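You operate a simulated robot arm through the tools that you are given. There is no shell and no other tool. Be economical: measure what you need, move in short steps, check, and stop when the job is done.

You are at the controls of a simulated two-armed robot. One attempt, no reset.

TASK
Wipe up the spill on the top of the packing table with the grey cloth and put it back.

The check looks at the end state, three seconds after you hand in, the way a careful person would. Anything else that was tipped, shoved, dropped, spilled or broken makes it a failure. Flat cloth is picked up by pressing the open fingertips on it (5 to 10 N) and closing them slowly along it; thin cloth reads only 2 to 8 mm in the jaws.

THE ROBOT
Two 7-joint arms with two-finger parallel grippers on one trunk, on a base that drives. Base frame: it is fixed to the floor where the robot stands at the start and does not move with it; the origin is under the middle of the robot, x ahead of it, y to its left, z up; the surface under the hand at the start is at about z = 800. Lengths are in mm, angles in degrees, forces in N, time in s.
The left shoulder is at the start at [110, 169, 1450], the right one opposite. With the tool pointing down near the work surface each hand reaches from about 400 to 720 mm from the robot's upright axis, wherever it stands, measured 20 degrees to its own side. Payload 1.57 kg a hand.
The tool frame of a hand sits at the grasp point between the pads (the TCP): z along the fingers, y along the line on which they close. The tips reach 30 mm beyond it. The gripper opens to 80 mm. The fingers are 17 mm wide and 12 mm thick; the gripper's body (40 by 82 mm) begins 80 mm behind the TCP.
Orientation is that of the tool frame in the base frame, as a unit quaternion [w, x, y, z]. With the fingers straight down and closing along the base's y, the tool's x points along the base's -x, its y along +y and its z along -z.

THE INTERFACE
- The arms move only by the tool apply_moves. It takes "left_series", "right_series" or both (then of equal length, played together; a hand with none holds still); each is a list of rows, each a list of 3 entries, a list of its own where there are three numbers: the shift along the base's x, y, z in mm, then the turn, a rotation vector about the base's x, y, z in rad, then the finger opening in mm, from 0 to 80. In form: [[[dx, dy, dz], [ax, ay, az], claw], ...]. A call has 1 to 20 rows; each row shifts and turns the commanded pose from where the row before left it. Rows are played at 5 a second. More than 50 mm and 8.6 degrees between two rows, or a gripper value outside its range, and nothing of the call is played. A pose out of reach is approached as far as the arm can. The call stops where the force on the tool passes 40 N (or 10 N more than at its start, if that is more) or the arm is blocked; 0.2 s more then pass. The fingers move at their own pace (about 72 mm/s each) and stop on an object; they squeeze with about 25 N. The grip force told is the motor's: it shows also when the fingers shut on nothing. Time passes only in rows, and 0.2 s behind the last, so rows that do not move let the fingers close. It gives the time, the measured TCP pose, the force on the tool (base axes), the opening and the grip force at its end, in the units of the frame above (readings bear some noise), with the torque about the TCP (base axes, N m) and any sound that the robot's microphone picked up.
- Cameras (640 x 400 px; columns grow to the right, rows downward): "scene" is now at [149, -32.3, 1631.3]; the picture's right is [-0.41, -0.91, 0.00], its down [-0.71, 0.32, -0.63] and it looks along [0.57, -0.26, -0.78] (base axes); focal length 286 px, centre (320, 200). "left" rides on the left gripper at [72, 7, -122] in its tool frame; the picture's right is [-0.09, 1.00, 0.00], its down [-0.84, -0.08, -0.54] and it looks along [-0.54, -0.05, 0.84] (tool axes); focal length 238 px, centre (320, 200). "right" rides on the right gripper at [72, -7, -122] in its tool frame; the picture's right is [0.09, 1.00, 0.00], its down [-0.84, 0.08, -0.54] and it looks along [-0.54, 0.05, 0.84] (tool axes); focal length 238 px, centre (320, 200). There is no depth. A picture from a camera that has moved, and an enlarged one, comes with that camera's place and axes in the base frame and with its lens.
- get_image(camera): a new picture of that camera. It takes no simulated time.
- raise_lower(by): slides the trunk up (or, below 0, down) by that many mm; the arms and the scene camera ride with it, the base frame stays. It gives what a move gives, with no picture.
- steer(legs): drives the robot by 1 to 6 legs, each [ahead, left, turn to the left] in mm, mm and degrees, along the robot's own axes; the way and the turn of a leg run together, so that a leg with both is an arc; at most 1500 mm and 180 degrees a leg. The arms and the cameras ride along, it lands a little off, and it stops where it bumps. It gives what a move gives.
- aim_head(pan, tilt): turns the head with the scene camera to pan (to the left, within 86 degrees either way) and tilt (down, from -29 to 69), counted from straight ahead of the robot. It gives what a move gives.
- zoom(camera, box): a new picture of the part [left, top, right, bottom] of that camera's present view, enlarged. It takes no simulated time.
- sign_off(): hands the job in; it is judged then, once.

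Go step by step. Nothing tells you exact positions but the pictures and the camera data: compare them with the known pose of the tool, close in by small moves and look again before you grip or let go. The budget is 120 turns and 92 pictures, counting those below and the enlarged ones. Unless the task says otherwise, let go and move clear before handing in, and close with one line.

The tools are called after ">>>" as a command line: name --argument value ..., lists and objects as JSON in quotes. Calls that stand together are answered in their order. apply_moves: Moves the arms, as the interface text tells. Its arguments: {"type":"object","properties":{"left_series":{"type":"array"},"right_series":{"type":"array"}},"required":[]} The other tools are called the same way: raise_lower (by) slides the trunk up or down; steer (legs) drives the base; aim_head (pan, tilt) turns the head that bears the scene camera; get_image (camera) takes a picture; zoom (camera, box) takes an enlarged picture of a part of a camera's view; sign_off () hands the job in.

At the start:

```text
time_s: 0.0
left_position: [710.0, 42.0, 1089.8]
left_tool_rot: [0.0, 0.0, 1.0, 0.0]
left_wrist_force: [0.2, 0.9, -0.2]
left_torque: [0.01, -0.01, 0.0]
left_opening: 80.0
left_finger_force: 0.0
right_position: [548.0, -448.1, 987.4]
right_tool_rot: [0.001, 0.001, 1.0, -0.001]
right_wrist_force: [0.5, 0.5, -0.2]
right_torque: [0.0, 0.0, -0.01]
right_opening: 80.0
right_finger_force: 0.0
trunk travel left (down, up): [-764.0, 126.0]
robot x, y, heading: [1.5, -0.2, -0.2]
head pan, tilt: [-24.4, 50.9]
```

scene: 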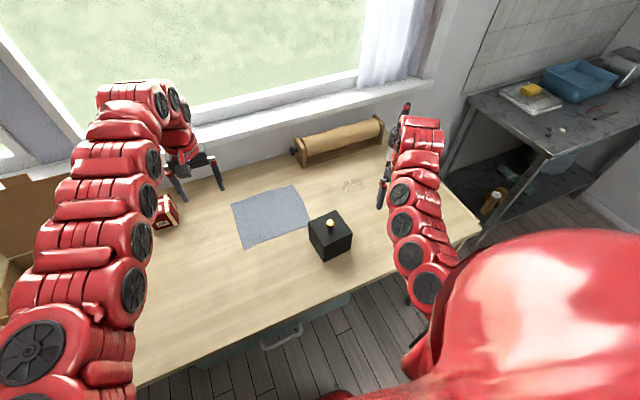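
right: 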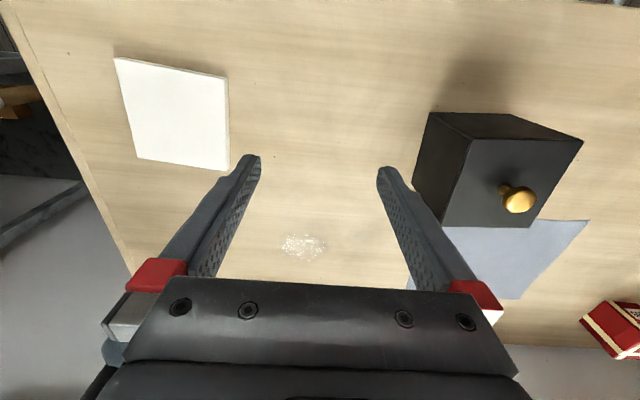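
left: 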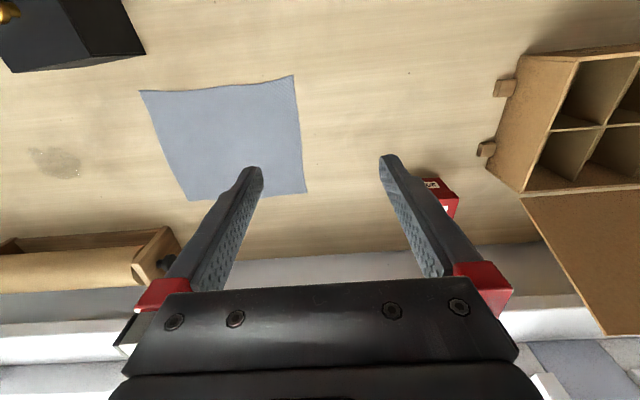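

The grey cloth lies at about x 660–865, y -250…-8. The spill looks to be near (770, -450), with a black knobbed box between them and nearer to me. I'll look closer before moving.

>>> zoom --camera "scene" --box '[220, 110, 460, 270]'

>>> zoom --camera "right" --box '[200, 180, 440, 330]'

>>> zoom --camera "left" --box '[0, 60, 320, 260]'

```text
2.50 times, centred on (340, 190) of scene
camera zoom: at [149.0, -32.3, 1631.3], right [-0.41, -0.91, 0.0], down [-0.71, 0.32, -0.63], along [0.57, -0.26, -0.78], focal length 716 px, centre (270, 225)
```

zoom: 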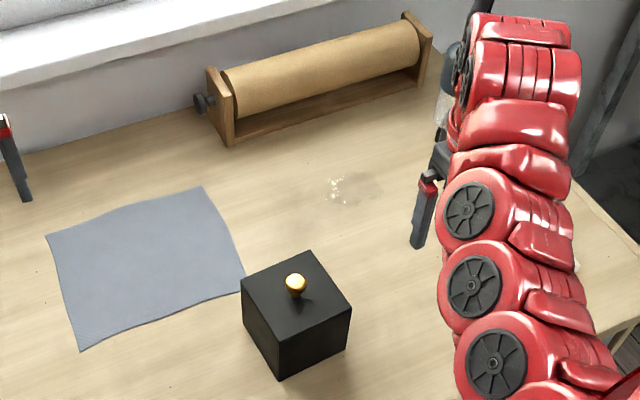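

```text
2.67 times, centred on (320, 255) of right
camera zoom: at [475.7, -454.4, 1108.9], right [-0.09, 1.0, 0.0], down [0.84, 0.08, 0.54], along [0.54, 0.05, -0.84], focal length 636 px, centre (320, 53)
```

zoom: 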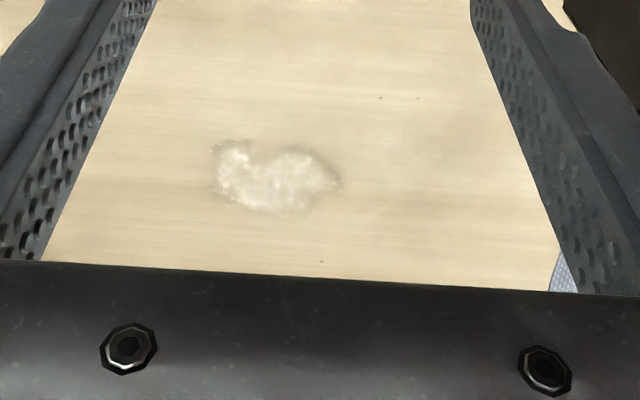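

```text
2.00 times, centred on (160, 160) of left
camera zoom: at [637.3, 48.6, 1212.3], right [0.09, 1.0, 0.0], down [0.84, -0.08, 0.54], along [0.54, -0.05, -0.84], focal length 477 px, centre (640, 280)
```

zoom: 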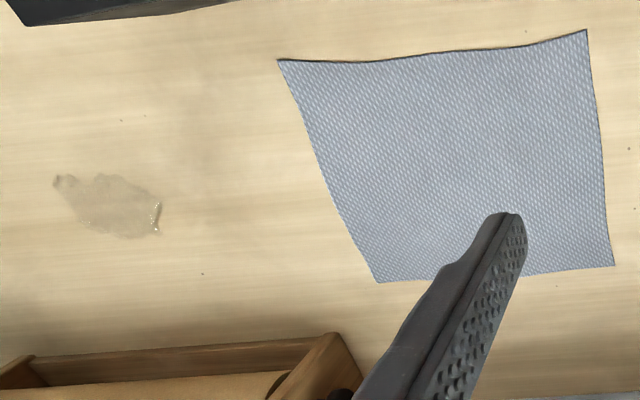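

The spill covers about x 738–804, y -498…-412, and the black box about x 525–615, y -315…-205. Both targets are beyond comfortable reach, so I'll pull the left hand back and check the clearance to the table edge before driving.

>>> apply_moves --left_series '[[[-40, 20, 20], [0, 0, 0], 80], [[-40, 20, 20], [0, 0, 0], 80], [[-40, 20, 0], [0, 0, 0], 80], [[-40, 20, 0], [0, 0, 0], 80]]' --right_series '[[[0, 0, 40], [0, 0, 0], 80], [[0, 0, 40], [0, 0, 0], 80], [[0, 0, 20], [0, 0, 0], 80], [[0, 0, 0], [0, 0, 0], 80]]'

>>> aim_head --pan -15 --tilt 69

>>> get_image --camera "scene"

```text
time_s: 1.0
left_position: [630.1, 81.0, 1130.0]
left_tool_rot: [0.0, -0.001, 1.0, -0.001]
left_wrist_force: [-0.4, 0.9, -0.3]
left_torque: [0.0, 0.01, 0.0]
left_opening: 79.9
left_finger_force: 0.0
left hand out of reach, approached as far as the arm can: row 3, 4
right_position: [557.0, -452.6, 1028.0]
right_tool_rot: [-0.001, 0.0, 1.0, 0.001]
right_wrist_force: [0.3, 0.7, -0.3]
right_torque: [-0.04, -0.02, -0.01]
right_opening: 80.1
right_finger_force: 0.1
right hand out of reach, approached as far as the arm can: row 1, 2, 3
trunk travel left (down, up): [-764.0, 126.0]
robot x, y, heading: [0.0, -1.1, -0.2]
head pan, tilt: [-24.4, 50.9]
```

```text
time_s: 1.8
left_position: [630.2, 81.0, 1128.2]
left_tool_rot: [0.0, -0.001, 1.0, 0.0]
left_wrist_force: [-1.1, 0.3, 0.8]
left_torque: [0.01, 0.03, 0.04]
left_opening: 80.1
left_finger_force: 0.0
right_position: [556.8, -454.5, 1027.0]
right_tool_rot: [-0.001, 0.0, 1.0, 0.001]
right_wrist_force: [-0.4, 0.5, -0.1]
right_torque: [-0.02, -0.02, 0.0]
right_opening: 79.9
right_finger_force: 0.1
trunk travel left (down, up): [-764.0, 126.0]
robot x, y, heading: [0.9, -0.3, 0.0]
head pan, tilt: [-15.0, 68.8]
```

```text
85 pictures are left
camera scene: at [133.8, -15.7, 1610.6], right [-0.26, -0.97, 0.0], down [-0.9, 0.24, -0.36], along [0.35, -0.09, -0.93], focal length 286 px, centre (320, 200)
```

scene: 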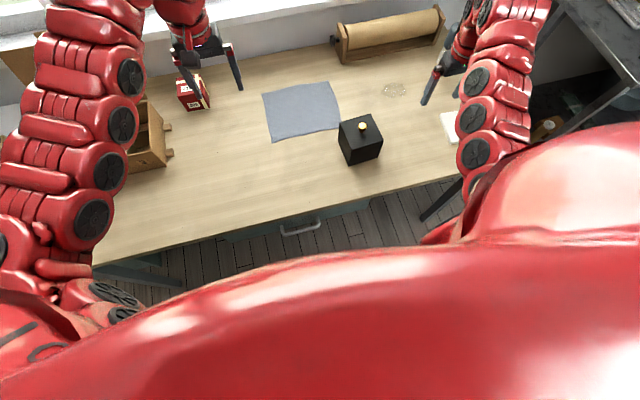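

There is floor between me and the table edge (x≈440; the drawer handle is at about x 400). I'll slide right about 260 and go cautiously ahead about 100.

>>> steer --legs '[[0, -260, 0], [60, 0, 0]]'

>>> get_image --camera "scene"

```text
time_s: 4.3
left_position: [690.4, -184.1, 1130.2]
left_tool_rot: [0.001, -0.001, 1.0, 0.0]
left_wrist_force: [-0.5, -0.3, -0.1]
left_torque: [-0.04, 0.02, 0.0]
left_opening: 80.1
left_finger_force: 0.0
right_position: [616.6, -718.4, 1028.6]
right_tool_rot: [0.0, 0.0, 1.0, 0.0]
right_wrist_force: [-0.1, 0.3, 0.1]
right_torque: [-0.03, -0.04, 0.01]
right_opening: 80.3
right_finger_force: 0.0
trunk travel left (down, up): [-764.0, 126.0]
robot x, y, heading: [59.2, -264.3, 0.2]
head pan, tilt: [-15.0, 68.8]
```

```text
84 pictures are left
camera scene: at [191.2, -280.1, 1610.8], right [-0.26, -0.97, 0.0], down [-0.9, 0.24, -0.36], along [0.35, -0.09, -0.93], focal length 286 px, centre (320, 200)
```

scene: 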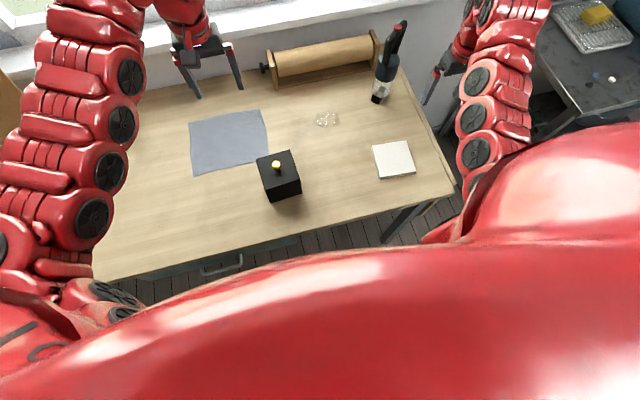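

A bottle now shows at about (820, -655); I must keep away from it. I'll go ahead a little more, then bring the right hand inward.

>>> steer --legs '[[50, 0, 0]]'

>>> apply_moves --right_series '[[[0, 45, 0], [0, 0, 0], 60], [[0, 45, 0], [0, 0, 0], 60], [[0, 45, 0], [0, 0, 0], 60], [[0, 45, 0], [0, 0, 0], 60], [[0, 45, -10], [0, 0, 0], 60], [[0, 45, -10], [0, 0, 0], 60], [[0, 45, 0], [0, 0, 0], 60], [[0, 45, 0], [0, 0, 0], 60]]' --left_series '[[[0, 30, 0], [0, 0, 0], 80], [[0, 30, 0], [0, 0, 0], 80], [[0, 30, 0], [0, 0, 0], 80], [[0, 30, 0], [0, 0, 0], 80], [[0, 30, 0], [0, 0, 0], 80], [[0, 30, 0], [0, 0, 0], 80], [[0, 30, 0], [0, 0, 0], 80], [[0, 30, 0], [0, 0, 0], 80]]'

>>> get_image --camera "scene"

>>> get_image --camera "right"

```text
time_s: 5.2
left_position: [738.3, -182.0, 1131.5]
left_tool_rot: [0.002, -0.002, 1.0, 0.0]
left_wrist_force: [-0.1, -1.1, 0.4]
left_torque: [-0.02, -0.07, 0.0]
left_opening: 80.1
left_finger_force: 0.0
right_position: [664.6, -719.0, 1028.6]
right_tool_rot: [-0.001, 0.0, 1.0, -0.001]
right_wrist_force: [-0.9, 0.4, -0.2]
right_torque: [0.0, 0.01, -0.04]
right_opening: 80.0
right_finger_force: 0.1
trunk travel left (down, up): [-764.0, 126.0]
robot x, y, heading: [110.7, -267.3, 0.2]
head pan, tilt: [-15.0, 68.8]
```

```text
time_s: 7.0
left_position: [773.5, -55.6, 1137.4]
left_tool_rot: [0.0, -0.001, 1.0, -0.001]
left_wrist_force: [-0.4, -0.3, 0.1]
left_torque: [-0.04, 0.03, 0.0]
left_opening: 80.0
left_finger_force: 0.1
left hand out of reach, approached as far as the arm can: row 1, 2, 3, 4, 5
right_position: [699.5, -385.9, 949.0]
right_tool_rot: [-0.002, -0.001, 1.0, -0.001]
right_wrist_force: [0.3, 0.5, 0.1]
right_torque: [-0.01, -0.01, -0.02]
right_opening: 59.9
right_finger_force: 0.0
right hand out of reach, approached as far as the arm can: row 1, 2, 3, 4
trunk travel left (down, up): [-764.0, 126.0]
robot x, y, heading: [112.9, -265.0, 0.1]
head pan, tilt: [-15.0, 68.8]
```

```text
83 pictures are left
camera scene: at [244.3, -277.8, 1610.5], right [-0.26, -0.97, 0.0], down [-0.9, 0.24, -0.36], along [0.35, -0.09, -0.93], focal length 286 px, centre (320, 200)
```

scene: 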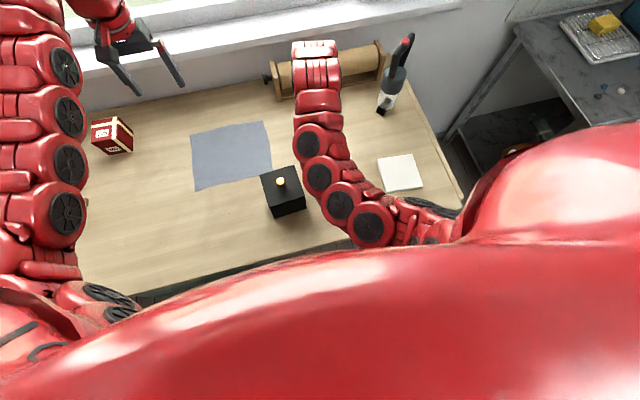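

```text
82 pictures are left
camera right: at [627.6, -392.4, 1072.2], right [-0.09, 1.0, 0.0], down [0.84, 0.08, 0.54], along [0.54, 0.05, -0.84], focal length 238 px, centre (320, 200)
```

right: 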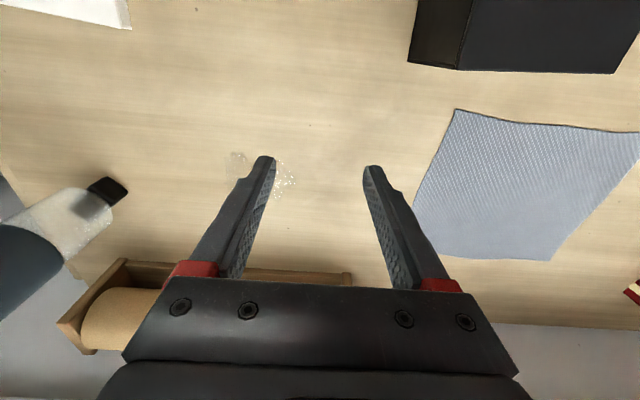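

The right hand moves freely here. I'll go above the cloth's right edge, around (765, -195), then look.

>>> apply_moves --right_series '[[[15, 40, 0], [0, 0, 0], 44], [[15, 40, 0], [0, 0, 0], 44], [[15, 40, 0], [0, 0, 0], 44], [[15, 40, -20], [0, 0, 0], 44], [[5, 31, -30], [0, 0, 0], 44], [[0, 0, -30], [0, 0, 0], 44]]'

>>> get_image --camera "right"

>>> get_image --camera "scene"

```text
time_s: 8.4
left_position: [773.9, -60.0, 1137.5]
left_tool_rot: [0.0, -0.001, 1.0, -0.001]
left_wrist_force: [-0.2, 0.3, 0.7]
left_torque: [0.03, 0.05, -0.01]
left_opening: 79.9
left_finger_force: 0.2
right_position: [756.8, -201.7, 874.4]
right_tool_rot: [0.0, 0.0, 1.0, 0.001]
right_wrist_force: [0.9, -0.2, 0.2]
right_torque: [0.01, 0.01, 0.01]
right_opening: 44.1
right_finger_force: 0.0
right hand out of reach, approached as far as the arm can: row 6
trunk travel left (down, up): [-764.0, 126.0]
robot x, y, heading: [110.1, -268.3, -0.3]
head pan, tilt: [-15.0, 68.8]
```

```text
81 pictures are left
camera right: at [684.4, -208.1, 996.8], right [-0.09, 1.0, 0.0], down [0.84, 0.08, 0.54], along [0.54, 0.05, -0.84], focal length 238 px, centre (320, 200)
```

right: 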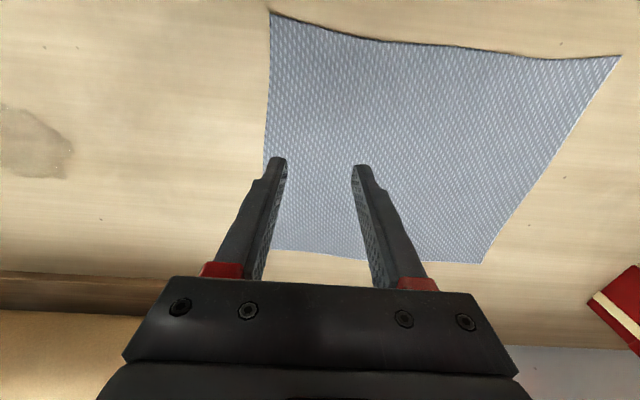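

```text
80 pictures are left
camera scene: at [243.4, -281.9, 1610.6], right [-0.26, -0.97, 0.0], down [-0.9, 0.24, -0.36], along [0.35, -0.09, -0.93], focal length 286 px, centre (320, 200)
```

scene: 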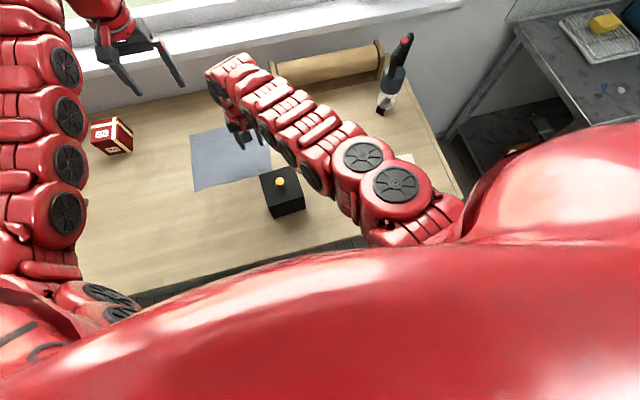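

Reach is marginal here, so I'll lift the hand and lower the trunk somewhat to gain reach.

>>> apply_moves --right_series '[[[0, 0, 35], [0, 0, 0], 44], [[0, 0, 35], [0, 0, 0], 44]]'

>>> raise_lower --by -70

>>> apply_moves --right_series '[[[5, 10, -10], [0, 0, 0], 44], [[5, 0, -15], [0, 0, 0], 44], [[0, 0, 0], [0, 0, 0], 44]]'

>>> get_image --camera "right"

```text
time_s: 9.0
left_position: [772.7, -58.3, 1138.6]
left_tool_rot: [0.0, -0.002, 1.0, 0.0]
left_wrist_force: [0.3, 0.4, 0.1]
left_torque: [0.02, 0.01, 0.03]
left_opening: 79.9
left_finger_force: 0.0
right_position: [756.6, -199.7, 944.6]
right_tool_rot: [-0.003, -0.001, 1.0, 0.0]
right_wrist_force: [-0.5, 0.7, 0.2]
right_torque: [0.0, 0.01, -0.01]
right_opening: 43.8
right_finger_force: 0.2
trunk travel left (down, up): [-764.0, 126.0]
robot x, y, heading: [110.4, -263.7, -0.1]
head pan, tilt: [-15.0, 68.8]
```

```text
time_s: 10.1
left_position: [774.0, -59.0, 1068.4]
left_tool_rot: [0.0, -0.002, 1.0, 0.0]
left_wrist_force: [-0.7, 0.1, 0.5]
left_torque: [0.0, 0.0, -0.01]
left_opening: 80.1
left_finger_force: 0.0
right_position: [758.3, -199.0, 874.5]
right_tool_rot: [-0.001, -0.001, 1.0, 0.0]
right_wrist_force: [0.2, -0.1, -0.7]
right_torque: [0.01, -0.01, -0.05]
right_opening: 43.9
right_finger_force: 0.2
trunk travel left (down, up): [-694.0, 196.0]
robot x, y, heading: [111.2, -265.4, 0.1]
head pan, tilt: [-15.0, 68.8]
```

```text
time_s: 10.9
left_position: [773.8, -59.7, 1068.0]
left_tool_rot: [0.0, -0.002, 1.0, 0.0]
left_wrist_force: [-0.1, 0.8, 0.5]
left_torque: [-0.01, 0.0, 0.0]
left_opening: 80.1
left_finger_force: 0.1
right_position: [768.2, -190.1, 847.4]
right_tool_rot: [-0.001, -0.001, 1.0, 0.001]
right_wrist_force: [0.1, 0.4, -0.5]
right_torque: [0.0, 0.0, 0.01]
right_opening: 44.0
right_finger_force: 0.0
trunk travel left (down, up): [-694.0, 196.0]
robot x, y, heading: [111.1, -263.9, 0.2]
head pan, tilt: [-15.0, 68.8]
```

```text
79 pictures are left
camera right: at [695.3, -196.0, 971.2], right [-0.09, 1.0, 0.0], down [0.84, 0.08, 0.54], along [0.54, 0.05, -0.84], focal length 238 px, centre (320, 200)
```

right: 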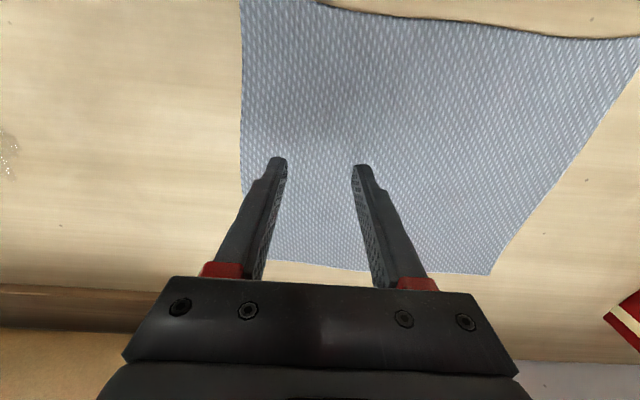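

Both fingertips are over the cloth, about 17 mm above it. I'll descend to light contact.

>>> apply_moves --right_series '[[[0, 0, -8], [0, 0, 0], 44], [[0, 0, -4], [0, 0, 0], 44], [[0, 0, -3], [0, 0, 0], 44], [[0, 0, 0], [0, 0, 0], 44]]'

```text
time_s: 11.9
left_position: [773.3, -61.0, 1067.3]
left_tool_rot: [0.0, -0.002, 1.0, 0.0]
left_wrist_force: [-0.2, -0.7, -0.1]
left_torque: [0.02, -0.02, 0.01]
left_opening: 79.8
left_finger_force: 0.1
right_position: [765.7, -190.2, 834.7]
right_tool_rot: [0.0, -0.001, 1.0, 0.0]
right_wrist_force: [1.4, -0.3, 0.9]
right_torque: [-0.01, 0.0, -0.02]
right_opening: 44.2
right_finger_force: 0.1
right hand out of reach, approached as far as the arm can: row 2
trunk travel left (down, up): [-694.0, 196.0]
robot x, y, heading: [112.5, -265.7, -0.1]
head pan, tilt: [-15.0, 68.8]
```

Reach is still marginal, so I'll lower the trunk another 70 while raising the hand.

>>> apply_moves --right_series '[[[0, 0, 40], [0, 0, 0], 44], [[0, 0, 40], [0, 0, 0], 44], [[0, 0, 0], [0, 0, 0], 44]]'

>>> raise_lower --by -70

>>> apply_moves --right_series '[[[0, 0, -4], [0, 0, 0], 44], [[0, 0, -4], [0, 0, 0], 44], [[0, 0, -4], [0, 0, 0], 44], [[0, 0, 0], [0, 0, 0], 44]]'

```text
time_s: 12.7
left_position: [775.0, -58.5, 1068.2]
left_tool_rot: [0.0, -0.002, 1.0, 0.0]
left_wrist_force: [0.6, 0.7, -0.7]
left_torque: [0.05, 0.01, -0.05]
left_opening: 80.0
left_finger_force: 0.0
right_position: [764.5, -191.2, 915.1]
right_tool_rot: [-0.002, -0.001, 1.0, 0.0]
right_wrist_force: [0.3, 0.1, 0.5]
right_torque: [0.0, -0.03, 0.0]
right_opening: 43.9
right_finger_force: 0.1
trunk travel left (down, up): [-694.0, 196.0]
robot x, y, heading: [105.1, -264.5, 0.3]
head pan, tilt: [-15.0, 68.8]
```

```text
time_s: 13.8
left_position: [773.9, -58.4, 998.5]
left_tool_rot: [0.0, -0.001, 1.0, 0.0]
left_wrist_force: [0.4, 0.3, 0.1]
left_torque: [0.0, -0.03, 0.0]
left_opening: 80.3
left_finger_force: 0.0
right_position: [763.9, -190.8, 845.9]
right_tool_rot: [-0.001, -0.002, 1.0, 0.0]
right_wrist_force: [0.2, -0.5, -0.5]
right_torque: [0.01, -0.03, 0.04]
right_opening: 44.0
right_finger_force: 0.0
trunk travel left (down, up): [-624.0, 266.0]
robot x, y, heading: [109.3, -262.2, 0.1]
head pan, tilt: [-15.0, 68.8]
```

```text
time_s: 14.8
left_position: [774.3, -58.6, 997.1]
left_tool_rot: [0.001, -0.002, 1.0, 0.0]
left_wrist_force: [0.3, -0.9, 0.2]
left_torque: [-0.01, -0.03, 0.01]
left_opening: 79.9
left_finger_force: 0.1
right_position: [764.3, -189.7, 832.9]
right_tool_rot: [-0.001, -0.002, 1.0, 0.0]
right_wrist_force: [0.1, -1.0, 0.2]
right_torque: [-0.01, -0.02, -0.01]
right_opening: 44.0
right_finger_force: 0.0
trunk travel left (down, up): [-624.0, 266.0]
robot x, y, heading: [111.6, -265.3, -0.1]
head pan, tilt: [-15.0, 68.8]
```

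Well within reach now. I'll press by small steps.

>>> apply_moves --right_series '[[[0, 0, -2], [0, 0, 0], 44], [[0, 0, 0], [0, 0, 0], 44]]'

>>> apply_moves --right_series '[[[0, 0, -2], [0, 0, 0], 44], [[0, 0, 0], [0, 0, 0], 44]]'

```text
time_s: 15.4
left_position: [773.2, -58.8, 998.7]
left_tool_rot: [0.0, -0.002, 1.0, 0.0]
left_wrist_force: [-0.5, 0.0, 0.1]
left_torque: [0.0, -0.01, -0.03]
left_opening: 80.0
left_finger_force: 0.0
right_position: [764.7, -190.7, 831.5]
right_tool_rot: [-0.001, 0.0, 1.0, 0.0]
right_wrist_force: [-0.3, -0.6, 0.1]
right_torque: [0.01, 0.01, -0.01]
right_opening: 43.7
right_finger_force: 0.1
trunk travel left (down, up): [-624.0, 266.0]
robot x, y, heading: [108.9, -265.1, 0.2]
head pan, tilt: [-15.0, 68.8]
```

```text
time_s: 16.0
left_position: [771.2, -59.5, 1000.4]
left_tool_rot: [0.001, -0.001, 1.0, 0.0]
left_wrist_force: [0.3, -0.1, -0.2]
left_torque: [-0.02, 0.01, 0.0]
left_opening: 80.2
left_finger_force: 0.0
right_position: [765.2, -189.0, 830.4]
right_tool_rot: [0.002, -0.001, 1.0, 0.001]
right_wrist_force: [1.7, 0.1, 16.4]
right_torque: [-0.28, -0.02, 0.07]
right_opening: 44.2
right_finger_force: 0.1
trunk travel left (down, up): [-624.0, 266.0]
robot x, y, heading: [111.6, -263.9, 0.0]
head pan, tilt: [-15.0, 68.8]
```

Contact at 16 N. I'll ease by 1 mm to about 8 N and check.

>>> apply_moves --right_series '[[[0, 0, 0.7], [0, 0, 0], 44], [[0, 0, 0], [0, 0, 0], 44]]'

```text
time_s: 16.6
left_position: [773.0, -58.7, 999.0]
left_tool_rot: [0.001, -0.002, 1.0, 0.001]
left_wrist_force: [0.5, -0.2, 0.2]
left_torque: [-0.01, 0.0, 0.01]
left_opening: 80.0
left_finger_force: 0.1
right_position: [763.9, -191.0, 831.3]
right_tool_rot: [0.001, 0.0, 1.0, 0.001]
right_wrist_force: [1.1, 2.1, 22.1]
right_torque: [-0.29, 0.01, -0.01]
right_opening: 43.6
right_finger_force: 0.0
trunk travel left (down, up): [-624.0, 266.0]
robot x, y, heading: [109.2, -264.5, 0.1]
head pan, tilt: [-15.0, 68.8]
```

>>> apply_moves --right_series '[[[0, 0, 1], [0, 0, 0], 44], [[0, 0, 0], [0, 0, 0], 44], [[0, 0, 0], [0, 0, 0], 44]]'

```text
time_s: 17.4
left_position: [774.2, -58.9, 998.6]
left_tool_rot: [0.001, -0.002, 1.0, 0.0]
left_wrist_force: [0.4, -0.8, 0.7]
left_torque: [0.0, 0.0, 0.02]
left_opening: 80.0
left_finger_force: 0.1
right_position: [764.2, -190.8, 830.5]
right_tool_rot: [0.0, -0.001, 1.0, 0.0]
right_wrist_force: [1.5, 3.0, 13.5]
right_torque: [0.04, -0.08, 0.03]
right_opening: 43.5
right_finger_force: 0.0
trunk travel left (down, up): [-624.0, 266.0]
robot x, y, heading: [110.7, -265.4, 0.2]
head pan, tilt: [-15.0, 68.8]
```

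>>> apply_moves --right_series '[[[0, 0, 0.5], [0, 0, 0], 44], [[0, 0, 0], [0, 0, 0], 44], [[0, 0, 0], [0, 0, 0], 44]]'

```text
time_s: 18.2
left_position: [773.8, -59.5, 999.1]
left_tool_rot: [0.0, -0.001, 1.0, 0.0]
left_wrist_force: [-0.2, -0.7, 0.3]
left_torque: [0.0, 0.01, 0.0]
left_opening: 80.0
left_finger_force: 0.1
right_position: [763.9, -192.3, 830.6]
right_tool_rot: [-0.001, -0.001, 1.0, 0.0]
right_wrist_force: [1.3, 0.9, 8.7]
right_torque: [0.03, -0.05, -0.02]
right_opening: 44.0
right_finger_force: 0.0
trunk travel left (down, up): [-624.0, 266.0]
robot x, y, heading: [111.0, -264.9, -0.0]
head pan, tilt: [-15.0, 68.8]
```

8.7 N, in the band. Closing slowly along the cloth.

>>> apply_moves --right_series '[[[0, 0, 0], [0, 0, 0], 41], [[0, 0, 0], [0, 0, 0], 38], [[0, 0, 0], [0, 0, 0], 35], [[0, 0, 0], [0, 0, 0], 32], [[0, 0, 0], [0, 0, 0], 29], [[0, 0, 0], [0, 0, 0], 26], [[0, 0, 0], [0, 0, 0], 23], [[0, 0, 0], [0, 0, 0], 20], [[0, 0, 0], [0, 0, 0], 17], [[0, 0, 0], [0, 0, 0], 14], [[0, 0, 0], [0, 0, 0], 11], [[0, 0, 0], [0, 0, 0], 8], [[0, 0, 0], [0, 0, 0], 5], [[0, 0, 0], [0, 0, 0], 2], [[0, 0, 0], [0, 0, 0], 0], [[0, 0, 0], [0, 0, 0], 0]]'

>>> get_image --camera "right"

```text
time_s: 21.6
left_position: [774.1, -58.4, 998.0]
left_tool_rot: [0.0, -0.003, 1.0, 0.0]
left_wrist_force: [0.1, 0.2, 0.6]
left_torque: [-0.01, 0.0, -0.02]
left_opening: 80.1
left_finger_force: 0.1
right_position: [764.1, -191.7, 831.0]
right_tool_rot: [-0.001, -0.001, 1.0, 0.001]
right_wrist_force: [-0.5, -0.3, 3.3]
right_torque: [0.0, -0.03, 0.02]
right_opening: 6.9
right_finger_force: 24.8
trunk travel left (down, up): [-624.0, 266.0]
robot x, y, heading: [110.7, -265.2, 0.1]
head pan, tilt: [-15.0, 68.8]
```

```text
78 pictures are left
camera right: at [691.6, -197.4, 953.7], right [-0.09, 1.0, 0.0], down [0.84, 0.08, 0.54], along [0.54, 0.05, -0.84], focal length 238 px, centre (320, 200)
```

right: 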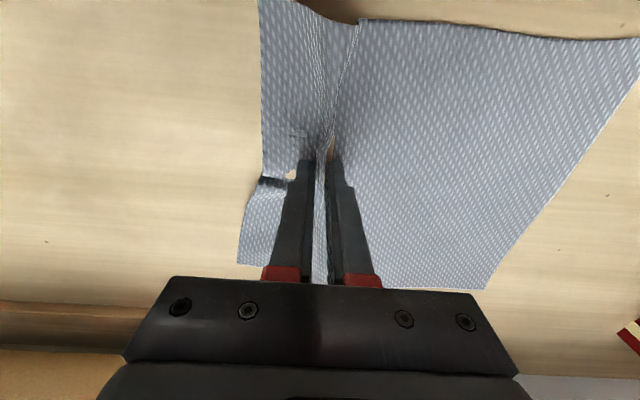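

The cloth is gripped (6.9 mm, 25 N). I'll drag it slightly raised toward the spill, to y ≈ -390.

>>> apply_moves --right_series '[[[0, 0, 3], [0, 0, 0], 0], [[1, -20, 1], [0, 0, 0], 0], [[1, -20, 0], [0, 0, 0], 0], [[1, -20, 0], [0, 0, 0], 0], [[1, -20, 0], [0, 0, 0], 0], [[1, -20, 0], [0, 0, 0], 0], [[1, -20, 0], [0, 0, 0], 0], [[0, -20, 0], [0, 0, 0], 0], [[0, -20, 0], [0, 0, 0], 0], [[0, -20, 0], [0, 0, 0], 0], [[0, 0, 0], [0, 0, 0], 0]]'

>>> get_image --camera "right"

>>> get_image --camera "scene"

```text
time_s: 24.0
left_position: [773.2, -59.7, 998.3]
left_tool_rot: [0.0, -0.003, 1.0, 0.001]
left_wrist_force: [0.0, -0.3, -0.2]
left_torque: [0.0, -0.02, 0.01]
left_opening: 80.0
left_finger_force: 0.0
right_position: [772.5, -370.4, 835.4]
right_tool_rot: [-0.001, -0.001, 1.0, 0.0]
right_wrist_force: [-0.7, -0.9, 0.2]
right_torque: [0.02, -0.02, 0.0]
right_opening: 6.8
right_finger_force: 25.1
trunk travel left (down, up): [-624.0, 266.0]
robot x, y, heading: [112.5, -265.8, 0.3]
head pan, tilt: [-15.0, 68.8]
```

```text
77 pictures are left
camera right: at [699.9, -376.9, 957.8], right [-0.09, 1.0, 0.0], down [0.84, 0.08, 0.54], along [0.54, 0.05, -0.84], focal length 238 px, centre (320, 200)
```

right: 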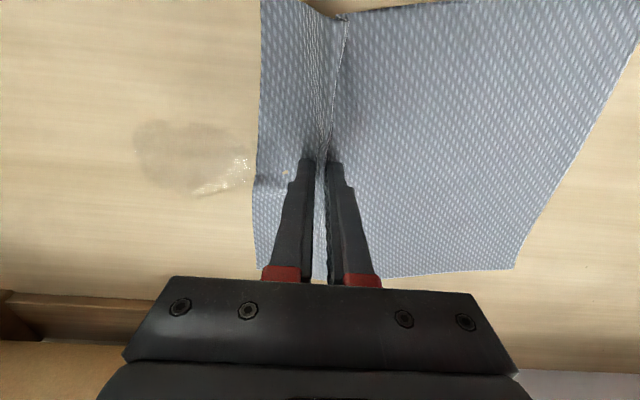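

```text
76 pictures are left
camera scene: at [243.6, -279.8, 1470.6], right [-0.26, -0.97, 0.0], down [-0.9, 0.24, -0.36], along [0.35, -0.09, -0.93], focal length 286 px, centre (320, 200)
```

scene: 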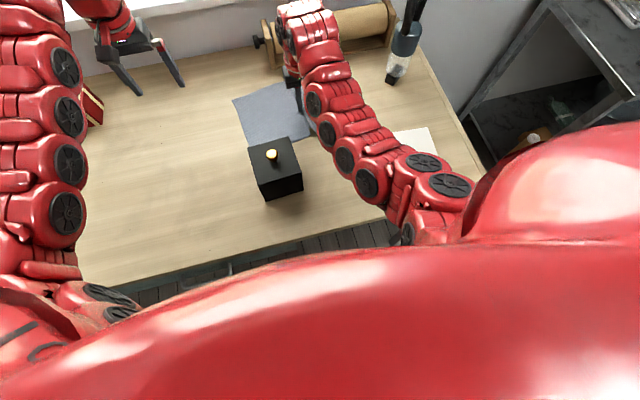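

The cloth follows flat and the spill is just ahead of its edge. I'll press lightly and wipe across the spill to y ≈ -500.

>>> apply_moves --right_series '[[[0, 0, -4.3], [0, 0, 0], 0], [[0, 0, 0], [0, 0, 0], 0], [[0, -5, -0.3], [0, 0, 0], 0]]'

```text
time_s: 24.8
left_position: [772.7, -59.1, 997.6]
left_tool_rot: [0.0, -0.002, 1.0, -0.001]
left_wrist_force: [0.1, 0.2, -0.7]
left_torque: [-0.02, 0.0, 0.03]
left_opening: 79.8
left_finger_force: 0.1
right_position: [770.7, -374.2, 831.8]
right_tool_rot: [0.0, -0.001, 1.0, 0.0]
right_wrist_force: [0.5, 3.1, 5.2]
right_torque: [0.02, -0.02, -0.03]
right_opening: 6.4
right_finger_force: 25.4
trunk travel left (down, up): [-624.0, 266.0]
robot x, y, heading: [104.5, -268.2, 0.1]
head pan, tilt: [-15.0, 68.8]
```

>>> apply_moves --right_series '[[[0, -12, 0], [0, 0, 0], 0], [[0, -12, 0], [0, 0, 0], 0], [[0, -12, 0], [0, 0, 0], 0], [[0, -12, 0], [0, 0, 0], 0], [[0, -12, 0], [0, 0, 0], 0], [[0, -12, 0], [0, 0, 0], 0], [[0, -12, 0], [0, 0, 0], 0], [[0, -12, 0], [0, 0, 0], 0], [[0, -12, 0], [0, 0, 0], 0], [[0, -12, 0], [0, 0, 0], 0], [[0, -5, 0], [0, 0, 0], 0], [[0, 0, 0], [0, 0, 0], 0]]'

>>> get_image --camera "right"

```text
time_s: 27.4
left_position: [773.5, -59.5, 997.9]
left_tool_rot: [0.0, -0.002, 1.0, 0.0]
left_wrist_force: [0.0, -0.1, 0.0]
left_torque: [0.0, 0.03, 0.0]
left_opening: 80.0
left_finger_force: 0.0
right_position: [772.4, -501.8, 832.2]
right_tool_rot: [-0.001, -0.002, 1.0, 0.001]
right_wrist_force: [-0.7, 0.8, -0.1]
right_torque: [-0.01, -0.04, -0.03]
right_opening: 6.3
right_finger_force: 24.8
trunk travel left (down, up): [-624.0, 266.0]
robot x, y, heading: [110.4, -268.1, 0.0]
head pan, tilt: [-15.0, 68.8]
```

```text
75 pictures are left
camera right: at [699.8, -507.7, 954.2], right [-0.09, 1.0, 0.0], down [0.84, 0.08, 0.54], along [0.54, 0.05, -0.84], focal length 238 px, centre (320, 200)
```

right: 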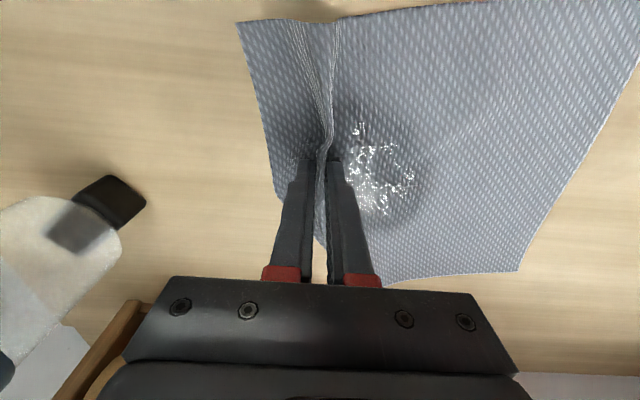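

The cloth now lies over the spill, and the wet patch shows through it. I'll scrub back and forth over the patch under light pressure.

>>> apply_moves --right_series '[[[0, 10, -1.5], [0, 0, 0], 0], [[0, 12, -0.3], [0, 0, 0], 0], [[0, 12, 0], [0, 0, 0], 0], [[0, 12, 0], [0, 0, 0], 0], [[0, 12, 0], [0, 0, 0], 0], [[0, 12, 0], [0, 0, 0], 0], [[0, 12, 0], [0, 0, 0], 0], [[0, 12, 0], [0, 0, 0], 0], [[0, 0, 0], [0, 0, 0], 0]]'

>>> get_image --camera "right"

```text
time_s: 29.0
left_position: [772.1, -58.2, 999.2]
left_tool_rot: [0.001, -0.002, 1.0, -0.001]
left_wrist_force: [0.1, 0.1, 0.0]
left_torque: [0.0, -0.01, -0.01]
left_opening: 80.0
left_finger_force: 0.0
right_position: [770.8, -419.1, 831.4]
right_tool_rot: [0.002, 0.0, 1.0, -0.003]
right_wrist_force: [-5.6, -1.9, 18.5]
right_torque: [0.07, 0.27, 0.02]
right_opening: 6.7
right_finger_force: 24.8
trunk travel left (down, up): [-624.0, 266.0]
robot x, y, heading: [113.0, -264.1, 0.1]
head pan, tilt: [-15.0, 68.8]
stopped in row 8 (right hand): the force on the tool passed its limit at 42 N (the readings are from after the stop); the commanded pose is now the measured one
```

```text
74 pictures are left
camera right: at [697.5, -425.5, 953.2], right [-0.09, 1.0, 0.0], down [0.83, 0.08, 0.55], along [0.54, 0.05, -0.84], focal length 238 px, centre (320, 200)
```

right: 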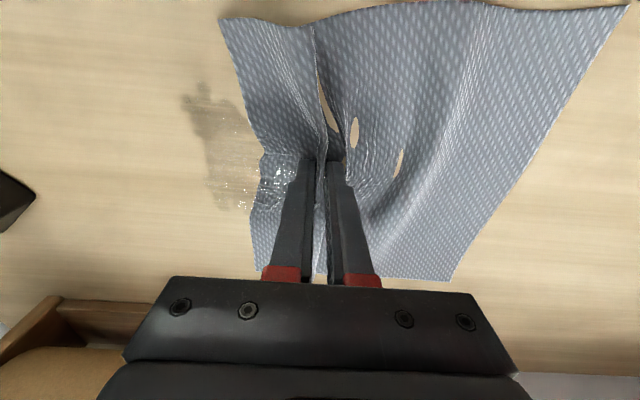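

>>> zoom --camera "right" --box '[140, 50, 380, 200]'

```text
2.67 times, centred on (260, 125) of right
camera zoom: at [697.5, -425.5, 953.2], right [-0.09, 1.0, 0.0], down [0.83, 0.08, 0.55], along [0.54, 0.05, -0.84], focal length 636 px, centre (480, 400)
```

zoom: 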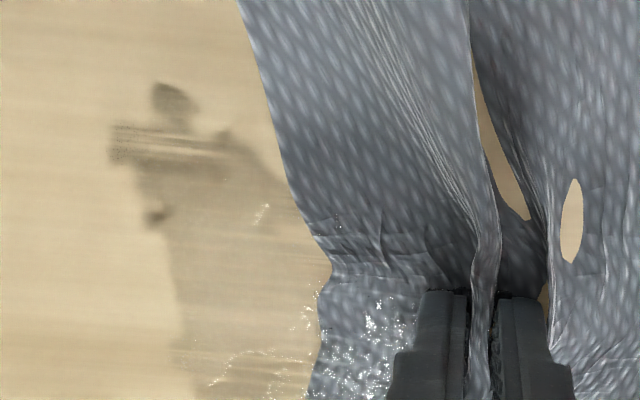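

The left and near parts are partly wiped. Next: lift slightly, go back, and make taut pressed strokes along -y at different x, starting at x≈790.

>>> apply_moves --right_series '[[[0, 0, 8], [0, 0, 0], 0], [[10, 15, 7], [0, 0, 0], 0], [[10, 15, 0], [0, 0, 0], 0], [[0, 0, -7], [0, 0, 0], 0], [[0, 0, -4], [0, 0, 0], 0], [[0, -5, -3], [0, 0, 0], 0], [[0, -5, -0.5], [0, 0, 0], 0], [[0, 0, 0], [0, 0, 0], 0]]'

```text
time_s: 30.8
left_position: [772.4, -57.6, 998.9]
left_tool_rot: [0.001, -0.002, 1.0, -0.001]
left_wrist_force: [0.5, -0.2, 0.5]
left_torque: [0.03, -0.03, -0.02]
left_opening: 79.6
left_finger_force: 0.0
right_position: [790.3, -398.2, 830.9]
right_tool_rot: [0.001, 0.0, 1.0, -0.001]
right_wrist_force: [0.6, 4.6, 14.1]
right_torque: [0.31, 0.01, -0.03]
right_opening: 6.8
right_finger_force: 25.3
trunk travel left (down, up): [-624.0, 266.0]
robot x, y, heading: [108.1, -266.0, 0.2]
head pan, tilt: [-15.0, 68.8]
```

>>> apply_moves --right_series '[[[0, -10, 0.3], [0, 0, 0], 0], [[0, -12, 0], [0, 0, 0], 0], [[0, -12, 0], [0, 0, 0], 0], [[0, -12, 0], [0, 0, 0], 0], [[0, -12, 0], [0, 0, 0], 0], [[0, -12, 0], [0, 0, 0], 0], [[0, -12, 0], [0, 0, 0], 0], [[0, -12, 0], [0, 0, 0], 0], [[0, -12, 0], [0, 0, 0], 0], [[0, -12, 0], [0, 0, 0], 0], [[0, 0, 0], [0, 0, 0], 0]]'

>>> get_image --camera "right"

```text
time_s: 33.2
left_position: [772.0, -57.2, 998.0]
left_tool_rot: [0.001, -0.001, 1.0, 0.0]
left_wrist_force: [0.2, 0.4, 0.4]
left_torque: [0.01, 0.01, -0.03]
left_opening: 80.0
left_finger_force: 0.0
right_position: [790.5, -517.4, 831.0]
right_tool_rot: [0.0, 0.001, 1.0, -0.002]
right_wrist_force: [-1.5, 6.5, 21.7]
right_torque: [0.34, 0.08, 0.0]
right_opening: 6.8
right_finger_force: 25.1
trunk travel left (down, up): [-624.0, 266.0]
robot x, y, heading: [111.6, -265.4, 0.1]
head pan, tilt: [-15.0, 68.8]
```

```text
72 pictures are left
camera right: at [717.2, -522.9, 953.3], right [-0.09, 1.0, 0.0], down [0.84, 0.08, 0.54], along [0.54, 0.05, -0.84], focal length 238 px, centre (320, 200)
```

right: 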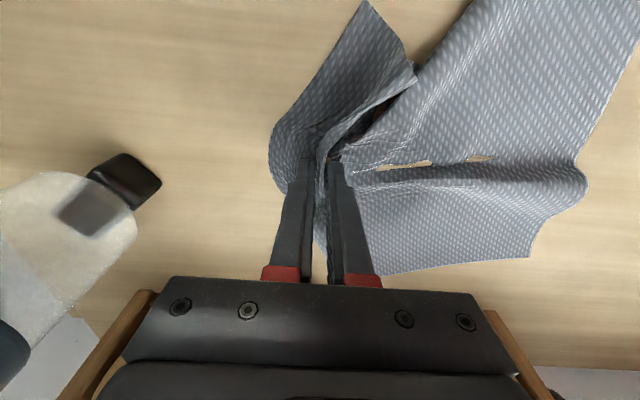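

That stroke went well. Next, a stroke at x≈752.

>>> apply_moves --right_series '[[[0, 0, 10], [0, 0, 0], 0], [[-8, 20, 10], [0, 0, 0], 0], [[-8, 25, 0], [0, 0, 0], 0], [[-8, 25, 0], [0, 0, 0], 0], [[-8, 25, 0], [0, 0, 0], 0], [[-6, 20, 0], [0, 0, 0], 0], [[0, 0, 0], [0, 0, 0], 0]]'

>>> get_image --camera "right"

```text
time_s: 34.8
left_position: [774.6, -59.1, 997.8]
left_tool_rot: [0.0, -0.001, 1.0, 0.0]
left_wrist_force: [0.4, -0.3, 0.4]
left_torque: [-0.01, 0.05, 0.0]
left_opening: 79.9
left_finger_force: 0.1
right_position: [755.3, -402.3, 851.1]
right_tool_rot: [-0.001, 0.001, 1.0, -0.001]
right_wrist_force: [0.3, -0.3, -0.4]
right_torque: [0.0, 0.01, -0.02]
right_opening: 6.8
right_finger_force: 24.3
trunk travel left (down, up): [-624.0, 266.0]
robot x, y, heading: [111.8, -265.2, 0.0]
head pan, tilt: [-15.0, 68.8]
```

```text
71 pictures are left
camera right: at [683.6, -408.5, 973.9], right [-0.09, 1.0, 0.0], down [0.84, 0.08, 0.54], along [0.54, 0.05, -0.84], focal length 238 px, centre (320, 200)
```

right: 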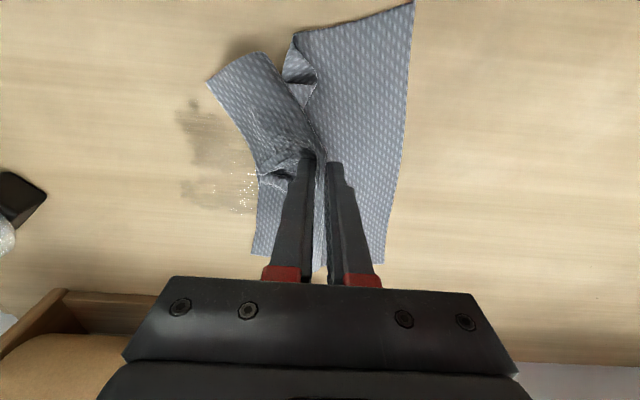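

>>> zoom --camera "right" --box '[120, 70, 344, 230]'

```text
2.50 times, centred on (232, 150) of right
camera zoom: at [683.6, -408.5, 973.9], right [-0.09, 1.0, 0.0], down [0.84, 0.08, 0.54], along [0.54, 0.05, -0.84], focal length 596 px, centre (540, 325)
```

zoom: 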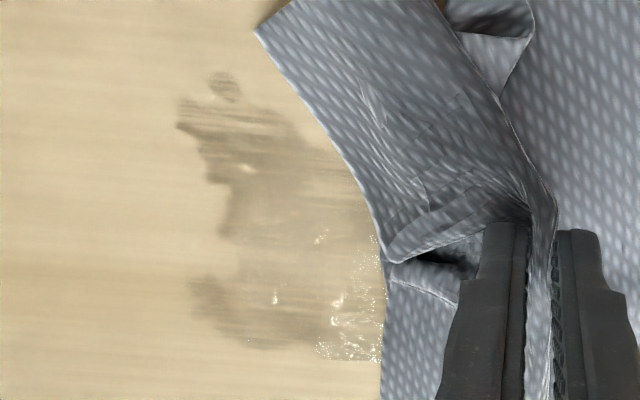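

The spill is thinned but still there, at about x 722–813, y -517…-415. Only the fingertip swath cleans, so strokes along x (31 mm wide) are better. I'll first lower the trunk 50 for reach at the far side.

>>> apply_moves --right_series '[[[-10, 0, 25], [0, 0, 0], 0], [[-10, -10, 25], [0, 0, 0], 0], [[-10, -10, 0], [0, 0, 0], 0], [[0, 0, 0], [0, 0, 0], 0]]'

>>> raise_lower --by -55

>>> get_image --camera "right"

```text
time_s: 35.8
left_position: [773.5, -59.1, 996.6]
left_tool_rot: [0.0, -0.001, 1.0, -0.001]
left_wrist_force: [-0.5, 0.8, 0.5]
left_torque: [-0.04, 0.03, -0.02]
left_opening: 80.0
left_finger_force: 0.1
right_position: [748.5, -400.7, 876.1]
right_tool_rot: [0.0, 0.0, 1.0, -0.001]
right_wrist_force: [0.3, -0.4, -0.3]
right_torque: [-0.02, 0.0, -0.03]
right_opening: 6.6
right_finger_force: 25.2
right hand out of reach, approached as far as the arm can: row 1, 2, 3
trunk travel left (down, up): [-624.0, 266.0]
robot x, y, heading: [112.4, -263.7, 0.2]
head pan, tilt: [-15.0, 68.8]
```

```text
time_s: 36.6
left_position: [772.6, -59.6, 951.2]
left_tool_rot: [0.0, -0.002, 1.0, -0.001]
left_wrist_force: [0.4, -0.6, -0.3]
left_torque: [-0.04, 0.01, -0.01]
left_opening: 80.1
left_finger_force: 0.2
right_position: [749.4, -400.0, 832.1]
right_tool_rot: [0.002, 0.0, 1.0, -0.001]
right_wrist_force: [-2.6, 0.4, 11.4]
right_torque: [-0.13, 0.16, -0.01]
right_opening: 6.4
right_finger_force: 25.0
trunk travel left (down, up): [-576.0, 314.0]
robot x, y, heading: [108.7, -265.8, 0.2]
head pan, tilt: [-15.0, 68.8]
stopped: the force on the tool passed its limit at 56 N (the readings are from after the stop); the commanded pose is now the measured one
```

```text
69 pictures are left
camera right: at [676.4, -406.4, 953.9], right [-0.09, 1.0, 0.0], down [0.83, 0.08, 0.55], along [0.54, 0.05, -0.84], focal length 238 px, centre (320, 200)
```

right: 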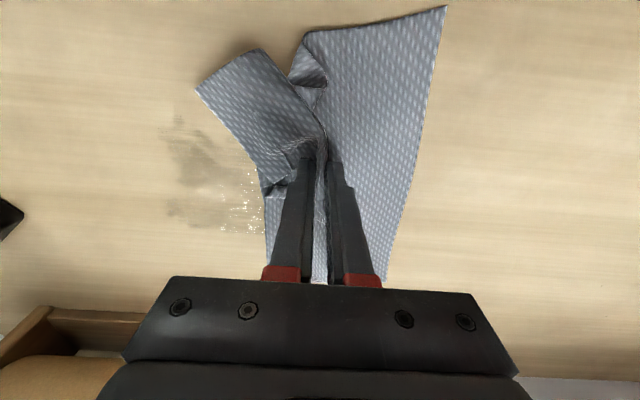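

The hand couldn't rise as asked, so the trunk pressed it on the table (it stopped, no harm). I'm now at (749, -400); I'll see how far I can move toward x≈722 and start an x-stroke at y≈-425.

>>> apply_moves --right_series '[[[0, 0, 5], [0, 0, 0], 0], [[-10, -8, 3], [0, 0, 0], 0], [[-10, -8, 0], [0, 0, 0], 0], [[-10, -8, 0], [0, 0, 0], 0], [[0, 0, -4], [0, 0, 0], 0], [[0, 0, -3], [0, 0, 0], 0], [[0, 0, -1], [0, 0, 0], 0]]'

```text
time_s: 38.0
left_position: [771.0, -58.4, 952.4]
left_tool_rot: [0.0, -0.001, 1.0, 0.001]
left_wrist_force: [-0.4, 0.0, 0.3]
left_torque: [-0.01, 0.0, 0.0]
left_opening: 80.0
left_finger_force: 0.1
right_position: [748.7, -408.2, 831.8]
right_tool_rot: [0.01, 0.0, 1.0, -0.001]
right_wrist_force: [-5.4, 0.5, 25.1]
right_torque: [-0.17, 0.31, -0.07]
right_opening: 6.4
right_finger_force: 24.9
right hand out of reach, approached as far as the arm can: row 2, 3, 4
trunk travel left (down, up): [-576.0, 314.0]
robot x, y, heading: [107.1, -265.6, 0.0]
head pan, tilt: [-15.0, 68.8]
stopped in row 7 (right hand): the force on the tool passed its limit at 43 N (the readings are from after the stop); the commanded pose is now the measured one
```

There seems to be an inner joint limit at this trunk height. I'll raise the trunk 70, which lifts the hand, then retry.

>>> raise_lower --by 80

>>> apply_moves --right_series '[[[-10, -5, -15], [0, 0, 0], 0], [[-10, -5, -15], [0, 0, 0], 0], [[-8, 0, -15], [0, 0, 0], 0], [[0, 0, -15], [0, 0, 0], 0], [[0, 0, 0], [0, 0, 0], 0]]'

>>> get_image --camera "right"

```text
time_s: 39.2
left_position: [774.6, -59.6, 1030.7]
left_tool_rot: [-0.002, -0.001, 1.0, 0.0]
left_wrist_force: [-0.2, 0.9, -0.8]
left_torque: [0.02, -0.02, 0.0]
left_opening: 79.6
left_finger_force: 0.1
right_position: [749.6, -407.3, 908.9]
right_tool_rot: [0.007, 0.0, 1.0, -0.002]
right_wrist_force: [0.4, 0.0, 0.1]
right_torque: [-0.03, -0.04, 0.0]
right_opening: 6.5
right_finger_force: 25.3
trunk travel left (down, up): [-656.0, 234.0]
robot x, y, heading: [106.3, -263.0, 0.3]
head pan, tilt: [-15.0, 68.8]
```

```text
time_s: 40.4
left_position: [773.3, -59.6, 1030.0]
left_tool_rot: [0.0, -0.002, 1.0, 0.001]
left_wrist_force: [-0.1, 0.2, -0.4]
left_torque: [0.03, 0.03, 0.0]
left_opening: 80.1
left_finger_force: 0.0
right_position: [721.9, -418.2, 848.2]
right_tool_rot: [0.007, 0.001, 1.0, -0.002]
right_wrist_force: [0.5, 0.1, 0.6]
right_torque: [0.03, -0.02, -0.03]
right_opening: 6.5
right_finger_force: 25.0
trunk travel left (down, up): [-656.0, 234.0]
robot x, y, heading: [108.5, -264.8, 0.1]
head pan, tilt: [-15.0, 68.8]
```

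```text
68 pictures are left
camera right: at [647.4, -423.9, 969.2], right [-0.09, 1.0, 0.0], down [0.83, 0.08, 0.55], along [0.55, 0.05, -0.83], focal length 238 px, centre (320, 200)
```

right: 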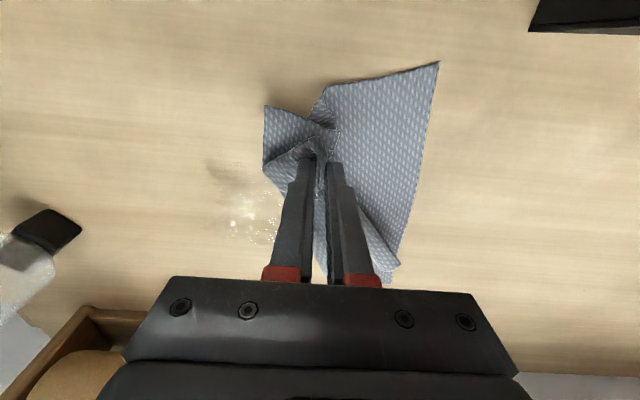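

Reach is fine here. The remaining patch is about x 730–818, y -507…-415. Lowering to contact, then stroking along +x at y≈-420.

>>> apply_moves --right_series '[[[0, 0, -10], [0, 0, 0], 0], [[0, 0, -5], [0, 0, 0], 0], [[0, 0, -1.5], [0, 0, 0], 0], [[0, 0, 0], [0, 0, 0], 0]]'

```text
time_s: 41.4
left_position: [772.3, -58.5, 1032.5]
left_tool_rot: [0.0, -0.002, 1.0, 0.0]
left_wrist_force: [0.0, 0.4, 0.2]
left_torque: [0.01, 0.0, -0.05]
left_opening: 80.2
left_finger_force: 0.0
right_position: [720.0, -417.9, 834.7]
right_tool_rot: [0.01, 0.0, 1.0, -0.002]
right_wrist_force: [1.7, 2.2, 15.4]
right_torque: [-0.09, 0.04, 0.01]
right_opening: 6.6
right_finger_force: 25.5
trunk travel left (down, up): [-656.0, 234.0]
robot x, y, heading: [110.1, -263.3, 0.4]
head pan, tilt: [-15.0, 68.8]
```

>>> apply_moves --right_series '[[[10, 0, 0], [0, 0, 0], 0], [[10, 0, 0], [0, 0, 0], 0], [[10, 0, 0], [0, 0, 0], 0], [[10, 0, -0.3], [0, 0, 0], 0], [[10, 0, -0.3], [0, 0, 0], 0], [[10, 0, -0.3], [0, 0, 0], 0], [[10, 0, -0.3], [0, 0, 0], 0], [[10, 0, -0.3], [0, 0, 0], 0], [[10, 0, 0], [0, 0, 0], 0], [[8, 0, 0], [0, 0, 0], 0], [[0, 0, 0], [0, 0, 0], 0]]'

>>> get_image --camera "right"

```text
time_s: 43.8
left_position: [771.4, -59.7, 1031.4]
left_tool_rot: [0.001, 0.0, 1.0, 0.0]
left_wrist_force: [-0.3, 0.2, -0.2]
left_torque: [0.01, 0.0, -0.01]
left_opening: 79.7
left_finger_force: 0.1
right_position: [817.2, -418.6, 831.3]
right_tool_rot: [0.008, 0.0, 1.0, -0.002]
right_wrist_force: [-4.7, -1.5, 16.2]
right_torque: [-0.19, 0.21, -0.04]
right_opening: 6.4
right_finger_force: 24.7
trunk travel left (down, up): [-656.0, 234.0]
robot x, y, heading: [107.2, -266.5, 0.2]
head pan, tilt: [-15.0, 68.8]
```

```text
67 pictures are left
camera right: at [742.7, -424.2, 953.6], right [-0.09, 1.0, 0.0], down [0.83, 0.08, 0.55], along [0.55, 0.05, -0.83], focal length 238 px, centre (320, 200)
```

right: 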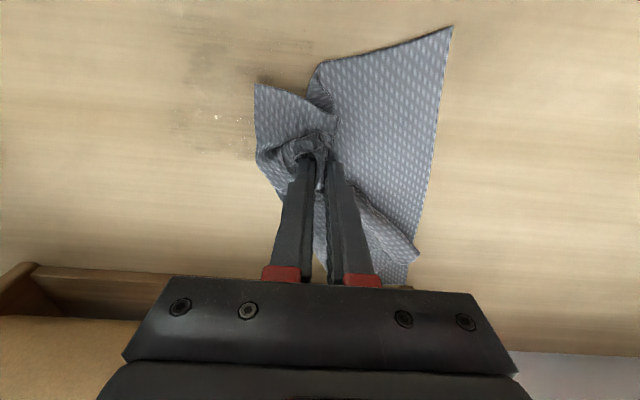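

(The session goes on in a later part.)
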